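You operate a simulated robot arm through the tools that you are given. There is no shell and no other tool. Be economical: measure what you need, move in short steps, check, and stop when the job is done.

Carry out the task below with a simulated robot arm. There is one attempt and no reset: what you move stays moved.

TASK
Slide the hose tool along the dining table top until it stands next to the empty cardboard core.
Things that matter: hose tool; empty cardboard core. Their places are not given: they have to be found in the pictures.

It is judged by the outcome, as a careful person would: the job done as asked, and still so three seconds after it is handed in. It fails if anything else is knocked over, pushed out of place, dropped, spilled or broken.

THE ROBOT
A 7-joint arm with a two-finger parallel gripper, fixed in place. Base frame: the origin is at the foot of the arm, x ahead of it, y to its left, z up; the work surface is at about z = 0. Lengths are in m, angles in degrees, forces in N, time in s.
With the tool pointing down near the work surface it reaches from about 0.24 to 0.62 m from the base axis. Its first joint turns from -66.0 to 66.0 degrees. Payload 2.6 kg.
Tool frame: the origin (TCP) lies between the finger pads and is the grasp point; the fingertips stand 0.03 m ahead of it; z points along the fingers, y is the line along which they close. The gripper opens to 0.094 m. The fingers are 0.028 m wide and 0.01 m thick; the gripper's body (0.05 by 0.096 m) begins 0.055 m behind the TCP.
Orientation is that of the tool frame in the base frame, as a unit quaternion [x, y, z, w]. With the fingers straight down and closing along the base's y, the tool's x points along the base's -x, its y along +y and its z along -z.

THE INTERFACE
- The arm moves only by the tool arm_command. Its argument "series" is a list of rows, each a list of 7 numbers: the shift along the tool's x, y, z in m, then the turn, a rotation vector about the tool's x, y, z in degrees, then the finger opening in m, from 0 to 0.094. In form: [[tx, ty, tz, wx, wy, wz, grip], ...]. A call has 1 to 8 rows; each row shifts and turns the commanded pose from where the row before left it, along the tool's axes as they then stand. A row lasts 0.2 s, in which the tool goes at most 0.05 m and 8.6 degrees; a call with a longer step from one row to the next is refused whole, and so is a gripper value outside its range. A pose out of reach is approached as far as the arm can. The call stops where the force on the tool passes 40 N (or 10 N more than at its start, if that is more) or the arm is blocked; 0.2 s more then pass. The fingers move at their own pace (about 0.072 m/s each) and stop on an object; they squeeze with about 30 N. The grip force told is the motor's: it shows also when the fingers shut on nothing. Time passes only in rows, and 0.2 s behind the last, so rows that do not move let the fingers close. It gives the time, the measured TCP pose, the force on the tool (base axes), the opening and the grip force at its end, in the units of the frame above (readings bear some noise).
- Cameras (640 x 400 px; columns grow to the right, rows downward): "scene" is fixed at [0.0315, 0.4315, 0.5578]; the picture's right is [-0.80, -0.60, 0.00], its down [-0.38, 0.50, -0.78] and it looks along [0.47, -0.62, -0.63] (base axes); focal length 320 px, centre (320, 200). "wrist" rides on the gripper at [-0.037, 0, -0.058] in the tool frame; the picture's right is [0.00, -1.00, 0.00], its down [0.97, 0.00, -0.24] and it looks along [0.24, 0.00, 0.97] (tool axes); focal length 218 px, centre (320, 200).
- grab_frame(camera): a new picture of that camera. No time passes.
- pixel_to_xyz(camera, pixels): for up to 12 pixels [column, row] of the newest picture of that camera ("zoom" is the newest enlarged one), the place [x, y, z] in the base frame of the surface seen there, good to about 0.002 m. No time passes.
- zoom(camera, box): a new picture of the part [left, top, right, bottom] of that camera's present view, enlarged. No time passes.
- hand_in(): hands the job in; it is judged then, once.

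Work in short steps. Measure before you move; look again where a grasp or a placing could have gone wrong, and mend it. You have 60 turns and 14 pictures in all, the two below and enlarged ones among them. Open the gripper and draw the arm clear of the work before you hand the job in, unless the task says otherwise; then end with one line.

The tools are called after "Request:" by a JSON object that holds its "api" and its "payload". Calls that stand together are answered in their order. arm_command: Moves the arm, as the interface text tells. Its arguments: {"type":"object","properties":{"series":{"type":"array"}},"required":["series"]} The other tools are called the same way: grab_frame (camera) takes a picture; pixel_to_xyz (camera, pixels) gives the place of the surface under pixels of a picture; zoom (camera, box) takes an enlarged picture of a part of a camera's view; hand_in () hands the job in.

At the start:

```text
clock: 0.0
eef_pos: [0.4104, -0.0499, 0.2401]
tool_rot: [-0.001, 1.0, 0.001, -0.001]
contact_force: [0.3, 1.3, 0.1]
gripper_width: 0.094
grasp_force: 0.0
```

scene: 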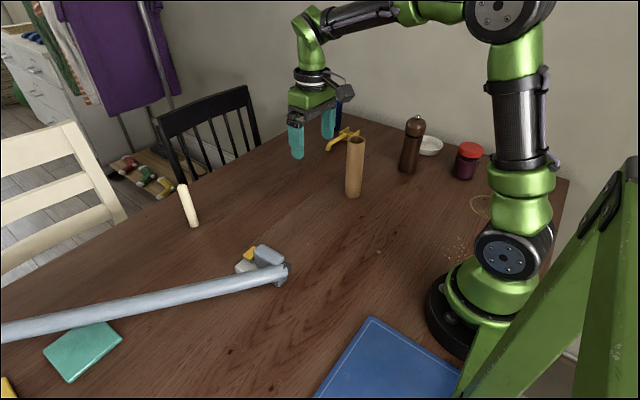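
wrist: 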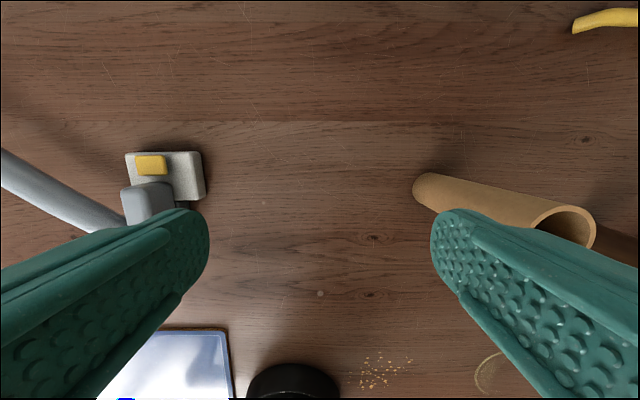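

The scene shows a grey hose ending in a tool near (265,262) and a cardboard core at (355,168). I enlarge both and measure them.

Request:
{"api": "zoom", "payload": {"camera": "scene", "box": [200, 120, 400, 320]}}

Request:
{"api": "pixel_to_xyz", "payload": {"camera": "scene", "pixels": [[265, 252], [248, 254], [242, 267], [282, 273], [240, 285], [100, 313], [353, 195], [356, 142], [355, 170], [190, 215], [182, 187], [20, 330]]}}

Request:
{"api": "pixel_to_xyz", "payload": {"camera": "wrist", "pixels": [[130, 155], [200, 155], [203, 195], [150, 165], [145, 190], [150, 215], [90, 210], [20, 170], [425, 185], [565, 225], [600, 20], [180, 180]]}}

```text
2.00 times, centred on (300, 220) of scene
```

zoom: 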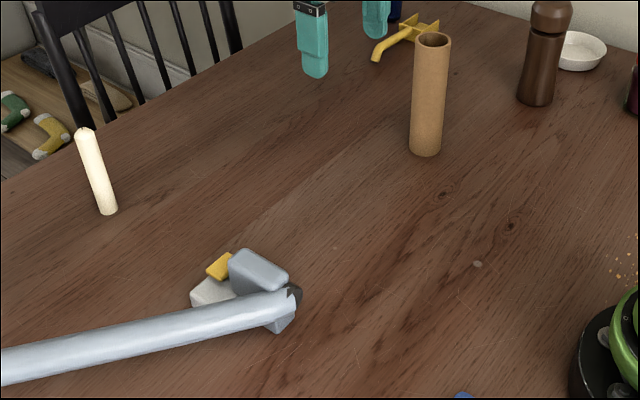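

```text
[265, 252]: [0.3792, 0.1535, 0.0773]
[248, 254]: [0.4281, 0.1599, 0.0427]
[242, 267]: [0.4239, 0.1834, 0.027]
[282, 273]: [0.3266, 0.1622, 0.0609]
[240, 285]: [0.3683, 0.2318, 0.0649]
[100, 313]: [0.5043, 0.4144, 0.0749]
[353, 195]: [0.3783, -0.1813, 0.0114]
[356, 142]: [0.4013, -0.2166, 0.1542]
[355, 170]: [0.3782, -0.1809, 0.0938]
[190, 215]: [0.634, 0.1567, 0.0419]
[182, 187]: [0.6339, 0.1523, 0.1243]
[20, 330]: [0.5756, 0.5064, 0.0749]
```

```text
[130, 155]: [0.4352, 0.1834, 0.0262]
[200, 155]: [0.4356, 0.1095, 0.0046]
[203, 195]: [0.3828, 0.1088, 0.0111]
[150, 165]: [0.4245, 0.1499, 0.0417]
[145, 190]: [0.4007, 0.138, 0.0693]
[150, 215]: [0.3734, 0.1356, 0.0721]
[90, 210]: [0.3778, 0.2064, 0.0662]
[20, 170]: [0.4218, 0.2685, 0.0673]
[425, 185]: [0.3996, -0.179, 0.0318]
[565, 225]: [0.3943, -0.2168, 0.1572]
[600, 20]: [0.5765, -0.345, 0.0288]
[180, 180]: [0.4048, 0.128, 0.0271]
```

The tool is a base block with a yellow patch and a tube running off toward +y. I need to see how far the tube goes, so I rise and move toward +y for an overhead look.

Request:
{"api": "arm_command", "payload": {"series": [[0, 0.0, -0.045, 0, 0, 0, 0.094], [0, 0.04, -0.03, 0, 0, 0, 0.094], [0, 0.045, -0.02, 0, 0, 0, 0.094], [0, 0.045, 0, 0, 0, 0, 0.094], [0, 0.045, 0, 0, 0, 0, 0.094], [0, 0.045, 0, 0, 0, 0, 0.094], [0, 0, 0, 0, 0, 0, 0.094]]}}

Request:
{"api": "grab_frame", "payload": {"camera": "wrist"}}

```text
clock: 1.6
eef_pos: [0.4119, 0.1697, 0.3368]
tool_rot: [0.001, 1.0, 0.001, 0.001]
contact_force: [-0.2, 0.1, 0.4]
gripper_width: 0.0937
grasp_force: 0.1
```

```text
10 pictures are left
```

wrist: 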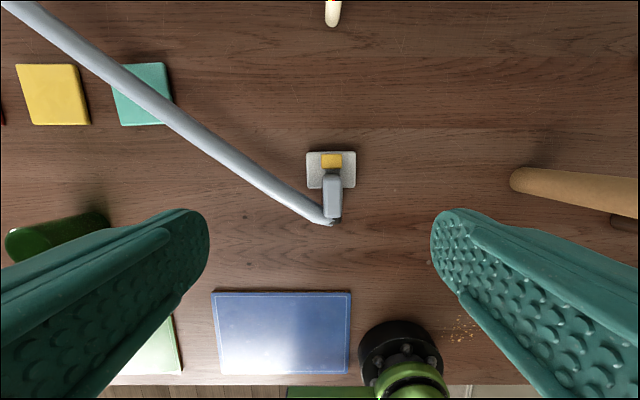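

The hose joins the grey body at its near end (330,222) and runs off the table at about z=0.07. I zoom on the tool to choose the grasp.

Request:
{"api": "zoom", "payload": {"camera": "wrist", "box": [270, 135, 390, 240]}}

Request:
{"api": "pixel_to_xyz", "payload": {"camera": "wrist", "pixels": [[309, 155], [353, 155], [353, 185], [309, 185], [332, 160], [326, 180], [339, 180], [332, 205], [325, 200], [339, 200], [260, 178], [332, 216]]}}

Request:
{"api": "pixel_to_xyz", "payload": {"camera": "wrist", "pixels": [[20, 10], [100, 60], [150, 100], [140, 90], [50, 95], [130, 115], [335, 15], [60, 230], [514, 180], [280, 300], [300, 205], [220, 150]]}}

```text
3.81 times, centred on (330, 188) of wrist
```

zoom: 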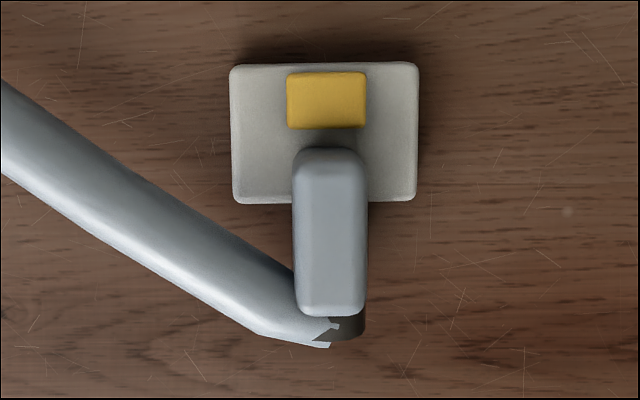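

```text
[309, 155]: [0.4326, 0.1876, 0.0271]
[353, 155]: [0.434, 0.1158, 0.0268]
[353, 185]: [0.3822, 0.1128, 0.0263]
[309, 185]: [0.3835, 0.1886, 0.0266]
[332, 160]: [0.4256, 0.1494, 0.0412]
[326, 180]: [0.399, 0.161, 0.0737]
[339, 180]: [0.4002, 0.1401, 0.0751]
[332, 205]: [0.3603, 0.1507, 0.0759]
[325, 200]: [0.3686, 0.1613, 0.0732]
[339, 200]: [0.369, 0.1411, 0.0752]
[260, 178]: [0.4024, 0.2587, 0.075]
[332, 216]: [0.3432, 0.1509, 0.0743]
```

```text
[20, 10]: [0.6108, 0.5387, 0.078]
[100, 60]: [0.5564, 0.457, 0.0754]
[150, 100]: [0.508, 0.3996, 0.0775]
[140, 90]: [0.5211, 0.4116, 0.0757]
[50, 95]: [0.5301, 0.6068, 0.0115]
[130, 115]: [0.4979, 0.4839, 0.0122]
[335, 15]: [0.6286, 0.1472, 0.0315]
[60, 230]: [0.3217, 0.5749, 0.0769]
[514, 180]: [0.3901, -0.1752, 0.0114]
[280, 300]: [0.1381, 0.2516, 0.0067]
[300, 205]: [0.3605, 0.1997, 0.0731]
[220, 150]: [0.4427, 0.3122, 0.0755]
```

Block: x 0.38–0.435, y 0.113–0.188, top 0.027. The grey handle is y 0.139–0.163, x 0.34–0.41, top 0.076. I'll grip the handle at x≈0.392, y≈0.151, with a narrowed opening to miss the hose; first I stop above it.

Request:
{"api": "arm_command", "payload": {"series": [[0.01, -0.01, 0.04, 0, 0, 0, 0.054], [0.01, -0.009, 0.045, 0, 0, 0, 0.054], [0, 0, 0.045, 0, 0, 0, 0.054], [0, 0, 0.045, 0, 0, 0, 0.054], [0, 0, 0.035, 0, 0, 0, 0.054], [0, 0, 0, 0, 0, 0, 0.054]]}}

Request:
{"api": "grab_frame", "payload": {"camera": "wrist"}}

```text
clock: 3.0
eef_pos: [0.3905, 0.1558, 0.1265]
tool_rot: [0.0, 1.0, 0.0, 0.0]
contact_force: [-0.8, 0.7, -0.5]
gripper_width: 0.0541
grasp_force: 0.1
```

```text
8 pictures are left
```

wrist: 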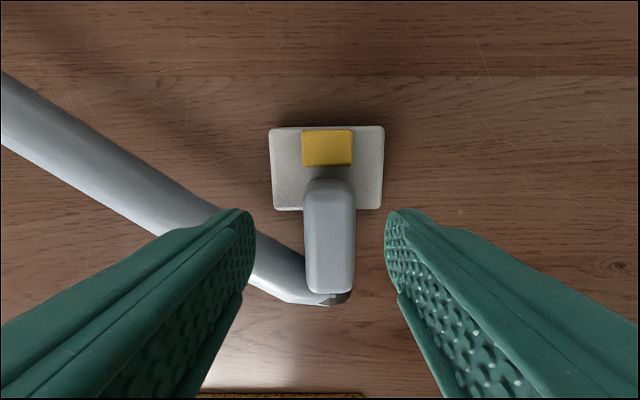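

The handle centre (330,235) lies slightly to the -y side. I shift 5 mm to -y and 6 mm ahead for hose clearance, narrow a little, and lower to z≈0.066.

Request:
{"api": "arm_command", "payload": {"series": [[-0.0065, -0.005, 0, 0, 0, 0, 0.047], [0, 0, 0.025, 0, 0, 0, 0.047], [0, 0, 0.02, 0, 0, 0, 0.047], [0, 0, 0.014, 0, 0, 0, 0.047], [0, 0, 0, 0, 0, 0, 0.047]]}}

Request:
{"api": "zoom", "payload": {"camera": "scene", "box": [200, 180, 340, 320]}}

```text
clock: 4.2
eef_pos: [0.3961, 0.1485, 0.0672]
tool_rot: [0.0, 1.0, 0.0, 0.0]
contact_force: [-0.1, 0.3, 0.3]
gripper_width: 0.0469
grasp_force: 0.1
```

```text
2.86 times, centred on (270, 250) of scene
```

zoom: 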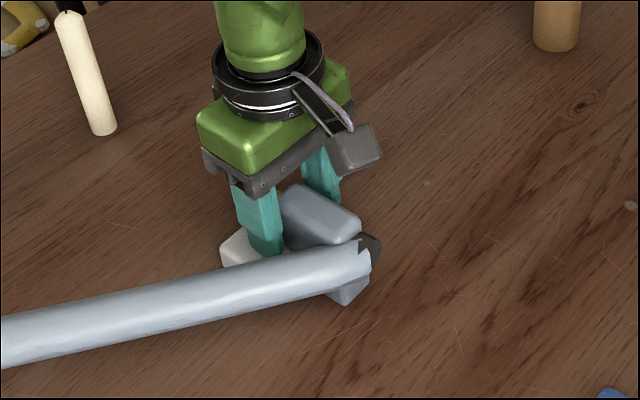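

The fingers straddle the handle without touching anything; no force. I close.

Request:
{"api": "arm_command", "payload": {"series": [[0, 0.002, 0, 0, 0, 0, 0.03], [0, 0, 0, 0, 0, 0, 0.01], [0, 0, 0, 0, 0, 0, 0.01], [0, 0, 0, 0, 0, 0, 0.01]]}}

```text
clock: 5.2
eef_pos: [0.3973, 0.1497, 0.0669]
tool_rot: [0.0, 1.0, -0.001, 0.001]
contact_force: [0.8, -1.4, 1.3]
gripper_width: 0.0337
grasp_force: 29.5
```

Gripped at 34 mm width. I slide it slowly toward -y and watch the force.

Request:
{"api": "arm_command", "payload": {"series": [[0, -0.01, 0, 0, 0, 0, 0.01], [0, -0.015, 0, 0, 0, 0, 0.01], [0, -0.015, 0, 0, 0, 0, 0.01], [0, 0, 0, 0, 0, 0, 0.01]]}}

```text
clock: 6.2
eef_pos: [0.3984, 0.1101, 0.066]
tool_rot: [-0.001, 1.0, 0.001, 0.002]
contact_force: [0.5, 8.7, 24.1]
gripper_width: 0.0337
grasp_force: 30.6
```

Force shows 24 N upward on the tool: I'm pressing the tool into the table slightly. I ease up 1 mm while continuing slowly.

Request:
{"api": "arm_command", "payload": {"series": [[0, 0, -0.001, 0, 0, 0, 0.01], [0, -0.01, 0, 0, 0, 0, 0.01], [0, 0, 0, 0, 0, 0, 0.01]]}}

Request:
{"api": "grab_frame", "payload": {"camera": "scene"}}

```text
clock: 7.0
eef_pos: [0.3963, 0.0983, 0.0652]
tool_rot: [0.0, 1.0, -0.001, -0.001]
contact_force: [1.4, 2.8, 4.3]
gripper_width: 0.0337
grasp_force: 29.8
```

```text
6 pictures are left
```

scene: 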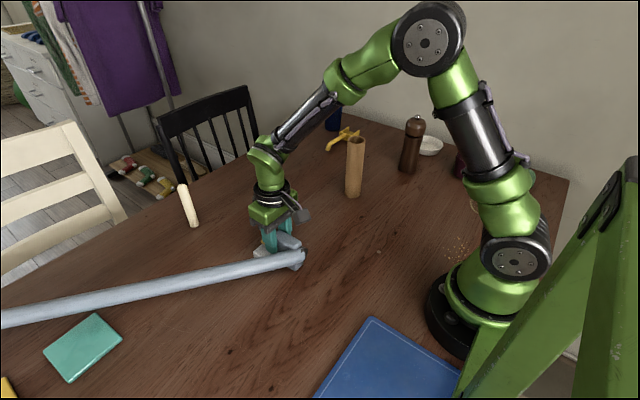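

Force is now low, the tool slides upright, and the hose swings clear of the candle. I continue.

Request:
{"api": "arm_command", "payload": {"series": [[0, -0.015, 0, 0, 0, 0, 0.01], [0, -0.02, 0, 0, 0, 0, 0.01], [0, -0.02, 0, 0, 0, 0, 0.01], [0, -0.02, 0, 0, 0, 0, 0.01], [0, -0.015, 0, 0, 0, 0, 0.01], [0, 0, 0, 0, 0, 0, 0.01]]}}

```text
clock: 8.4
eef_pos: [0.399, 0.0096, 0.0668]
tool_rot: [0.0, 1.0, 0.0, 0.0]
contact_force: [-0.1, 0.2, 0.0]
gripper_width: 0.0338
grasp_force: 29.8
```

No notable force; I continue to y≈-0.09.

Request:
{"api": "arm_command", "payload": {"series": [[0, -0.015, 0, 0, 0, 0, 0.01], [0, -0.02, 0, 0, 0, 0, 0.01], [0, -0.02, 0, 0, 0, 0, 0.01], [0, -0.02, 0, 0, 0, 0, 0.01], [0, -0.015, 0, 0, 0, 0, 0.01], [0, -0.008, 0, 0, 0, 0, 0.01], [0, 0, 0, 0, 0, 0, 0.01]]}}

Request:
{"api": "grab_frame", "payload": {"camera": "scene"}}

Request:
{"api": "grab_frame", "payload": {"camera": "wrist"}}

Request:
{"api": "pixel_to_xyz", "payload": {"camera": "wrist", "pixels": [[380, 150], [380, 190], [275, 150], [330, 150]]}}

```text
clock: 10.0
eef_pos: [0.3962, -0.0892, 0.0661]
tool_rot: [0.0, 1.0, -0.001, 0.001]
contact_force: [0.9, -0.7, 0.3]
gripper_width: 0.0338
grasp_force: 29.5
```

```text
5 pictures are left
```

scene: 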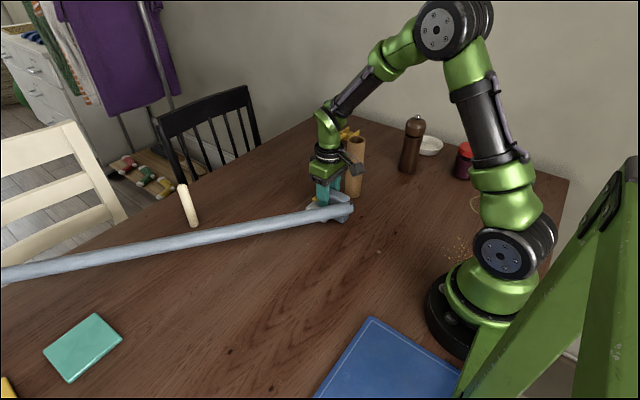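

```text
4 pictures are left
```

wrist: 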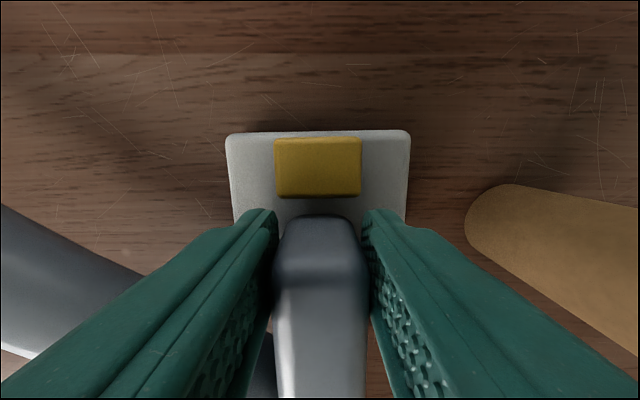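

```text
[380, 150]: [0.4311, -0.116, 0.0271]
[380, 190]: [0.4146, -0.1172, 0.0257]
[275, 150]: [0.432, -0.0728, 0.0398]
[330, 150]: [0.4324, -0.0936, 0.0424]
```

The block's -y edge is at column ~408 and the core's near side at ~466. I measure the gap and the core's side at heights relevant to the gripper body.

Request:
{"api": "pixel_to_xyz", "payload": {"camera": "wrist", "pixels": [[405, 150], [403, 190], [470, 215], [485, 195], [520, 200], [550, 240], [600, 240], [475, 225]]}}

```text
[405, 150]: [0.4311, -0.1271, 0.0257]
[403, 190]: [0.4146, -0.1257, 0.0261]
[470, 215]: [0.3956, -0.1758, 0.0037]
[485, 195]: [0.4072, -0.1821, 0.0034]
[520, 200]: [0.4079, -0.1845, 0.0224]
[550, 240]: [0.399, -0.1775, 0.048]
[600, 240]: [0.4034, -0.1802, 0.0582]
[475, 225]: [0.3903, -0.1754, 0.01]
```

Core side y=-0.175, block edge -0.127: gap 48 mm. I slide 25 mm more, leaving ~23 mm (and ~13 mm for the gripper body).

Request:
{"api": "arm_command", "payload": {"series": [[0, -0.01, 0, 0, 0, 0, 0.01], [0, -0.01, 0, 0, 0, 0, 0.01], [0, -0.005, 0, 0, 0, 0, 0.01], [0, 0, 0.0005, 0, 0, 0, 0.01], [0, 0, 0, 0, 0, 0, 0.01]]}}

```text
clock: 11.2
eef_pos: [0.3971, -0.1148, 0.0662]
tool_rot: [0.0, 1.0, -0.001, 0.0]
contact_force: [0.1, 0.7, -0.3]
gripper_width: 0.0337
grasp_force: 30.5
```

No side force at y=-0.115. I open gently to 0.05 (not full, to keep off the core and hose) and wait.

Request:
{"api": "arm_command", "payload": {"series": [[0, 0, 0, 0, 0, 0, 0.042], [0, 0, 0, 0, 0, 0, 0.05], [0, 0, 0, 0, 0, 0, 0.05], [0, 0, 0, 0, 0, 0, 0.05]]}}

Request:
{"api": "grab_frame", "payload": {"camera": "wrist"}}

Request:
{"api": "pixel_to_xyz", "payload": {"camera": "wrist", "pixels": [[405, 150], [403, 180], [235, 150], [330, 250], [430, 200], [440, 215]]}}

```text
clock: 12.2
eef_pos: [0.397, -0.1138, 0.0662]
tool_rot: [0.0, 1.0, 0.0, 0.0]
contact_force: [-0.2, 0.0, -0.1]
gripper_width: 0.0499
grasp_force: 0.1
```

```text
3 pictures are left
```

wrist: 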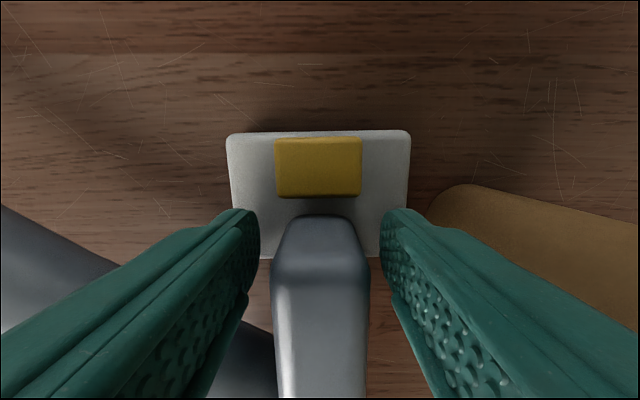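

```text
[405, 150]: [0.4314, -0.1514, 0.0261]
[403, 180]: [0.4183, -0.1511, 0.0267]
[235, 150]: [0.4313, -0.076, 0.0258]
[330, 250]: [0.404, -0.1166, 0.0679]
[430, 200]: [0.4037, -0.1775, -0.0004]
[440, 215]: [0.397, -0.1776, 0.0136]
```

The tool stayed put after release: block edge -0.152, core side -0.175. I lift straight up clear of everything, then back away from the core.

Request:
{"api": "arm_command", "payload": {"series": [[0, 0, -0.02, 0, 0, 0, 0.05], [0, 0, -0.03, 0, 0, 0, 0.05], [0, 0, -0.04, 0, 0, 0, 0.05], [0, 0, -0.045, 0, 0, 0, 0.05], [0, 0, -0.045, 0, 0, 0, 0.05], [0, 0.04, -0.03, 0, 0, 0, 0.05], [0, 0.045, 0, 0, 0, 0, 0.094], [0, 0.04, 0, 0, 0, 0, 0.094]]}}

Request:
{"api": "grab_frame", "payload": {"camera": "scene"}}

```text
clock: 14.0
eef_pos: [0.3964, 0.0101, 0.2782]
tool_rot: [0.001, 1.0, 0.0, 0.0]
contact_force: [-1.2, -0.5, 0.2]
gripper_width: 0.094
grasp_force: 0.0
```

```text
2 pictures are left
```

scene: 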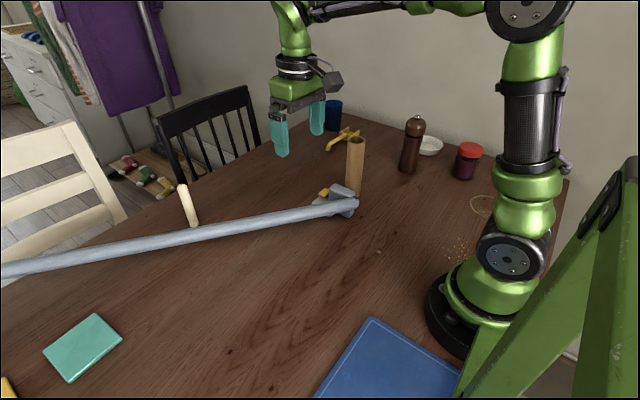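

The candle, core and others are unmoved and the tool stands beside the core. I wait a second and check that it stays.

Request:
{"api": "arm_command", "payload": {"series": [[0, 0, 0, 0, 0, 0, 0.094], [0, 0, 0, 0, 0, 0, 0.094], [0, 0, 0, 0, 0, 0, 0.094], [0, 0, 0, 0, 0, 0, 0.094], [0, 0, 0, 0, 0, 0, 0.094], [0, 0, 0, 0, 0, 0, 0.094], [0, 0, 0, 0, 0, 0, 0.094]]}}

Request:
{"api": "zoom", "payload": {"camera": "scene", "box": [160, 100, 400, 250]}}

```text
clock: 15.6
eef_pos: [0.3957, 0.0102, 0.2775]
tool_rot: [-0.001, 1.0, -0.001, 0.0]
contact_force: [1.0, -0.1, 0.3]
gripper_width: 0.0939
grasp_force: 0.1
```

```text
2.67 times, centred on (280, 175) of scene
```

zoom: 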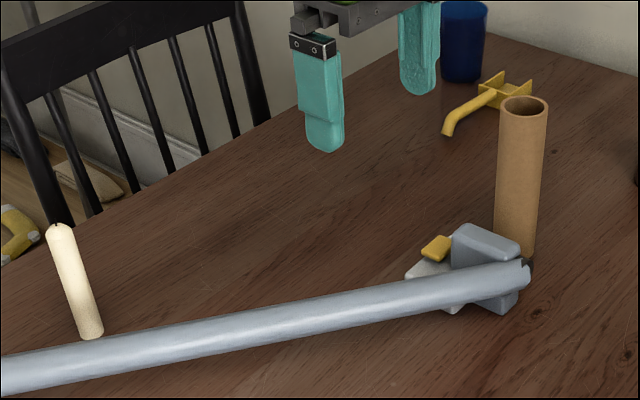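

Everything is stable and standing, so I hand in.

Request:
{"api": "hand_in", "payload": {}}

```text
The job is handed in.
```

I slid the hose tool along the table until it stood about 2 cm from the empty cardboard core. It stayed in place after release, and nothing else was knocked over or moved.
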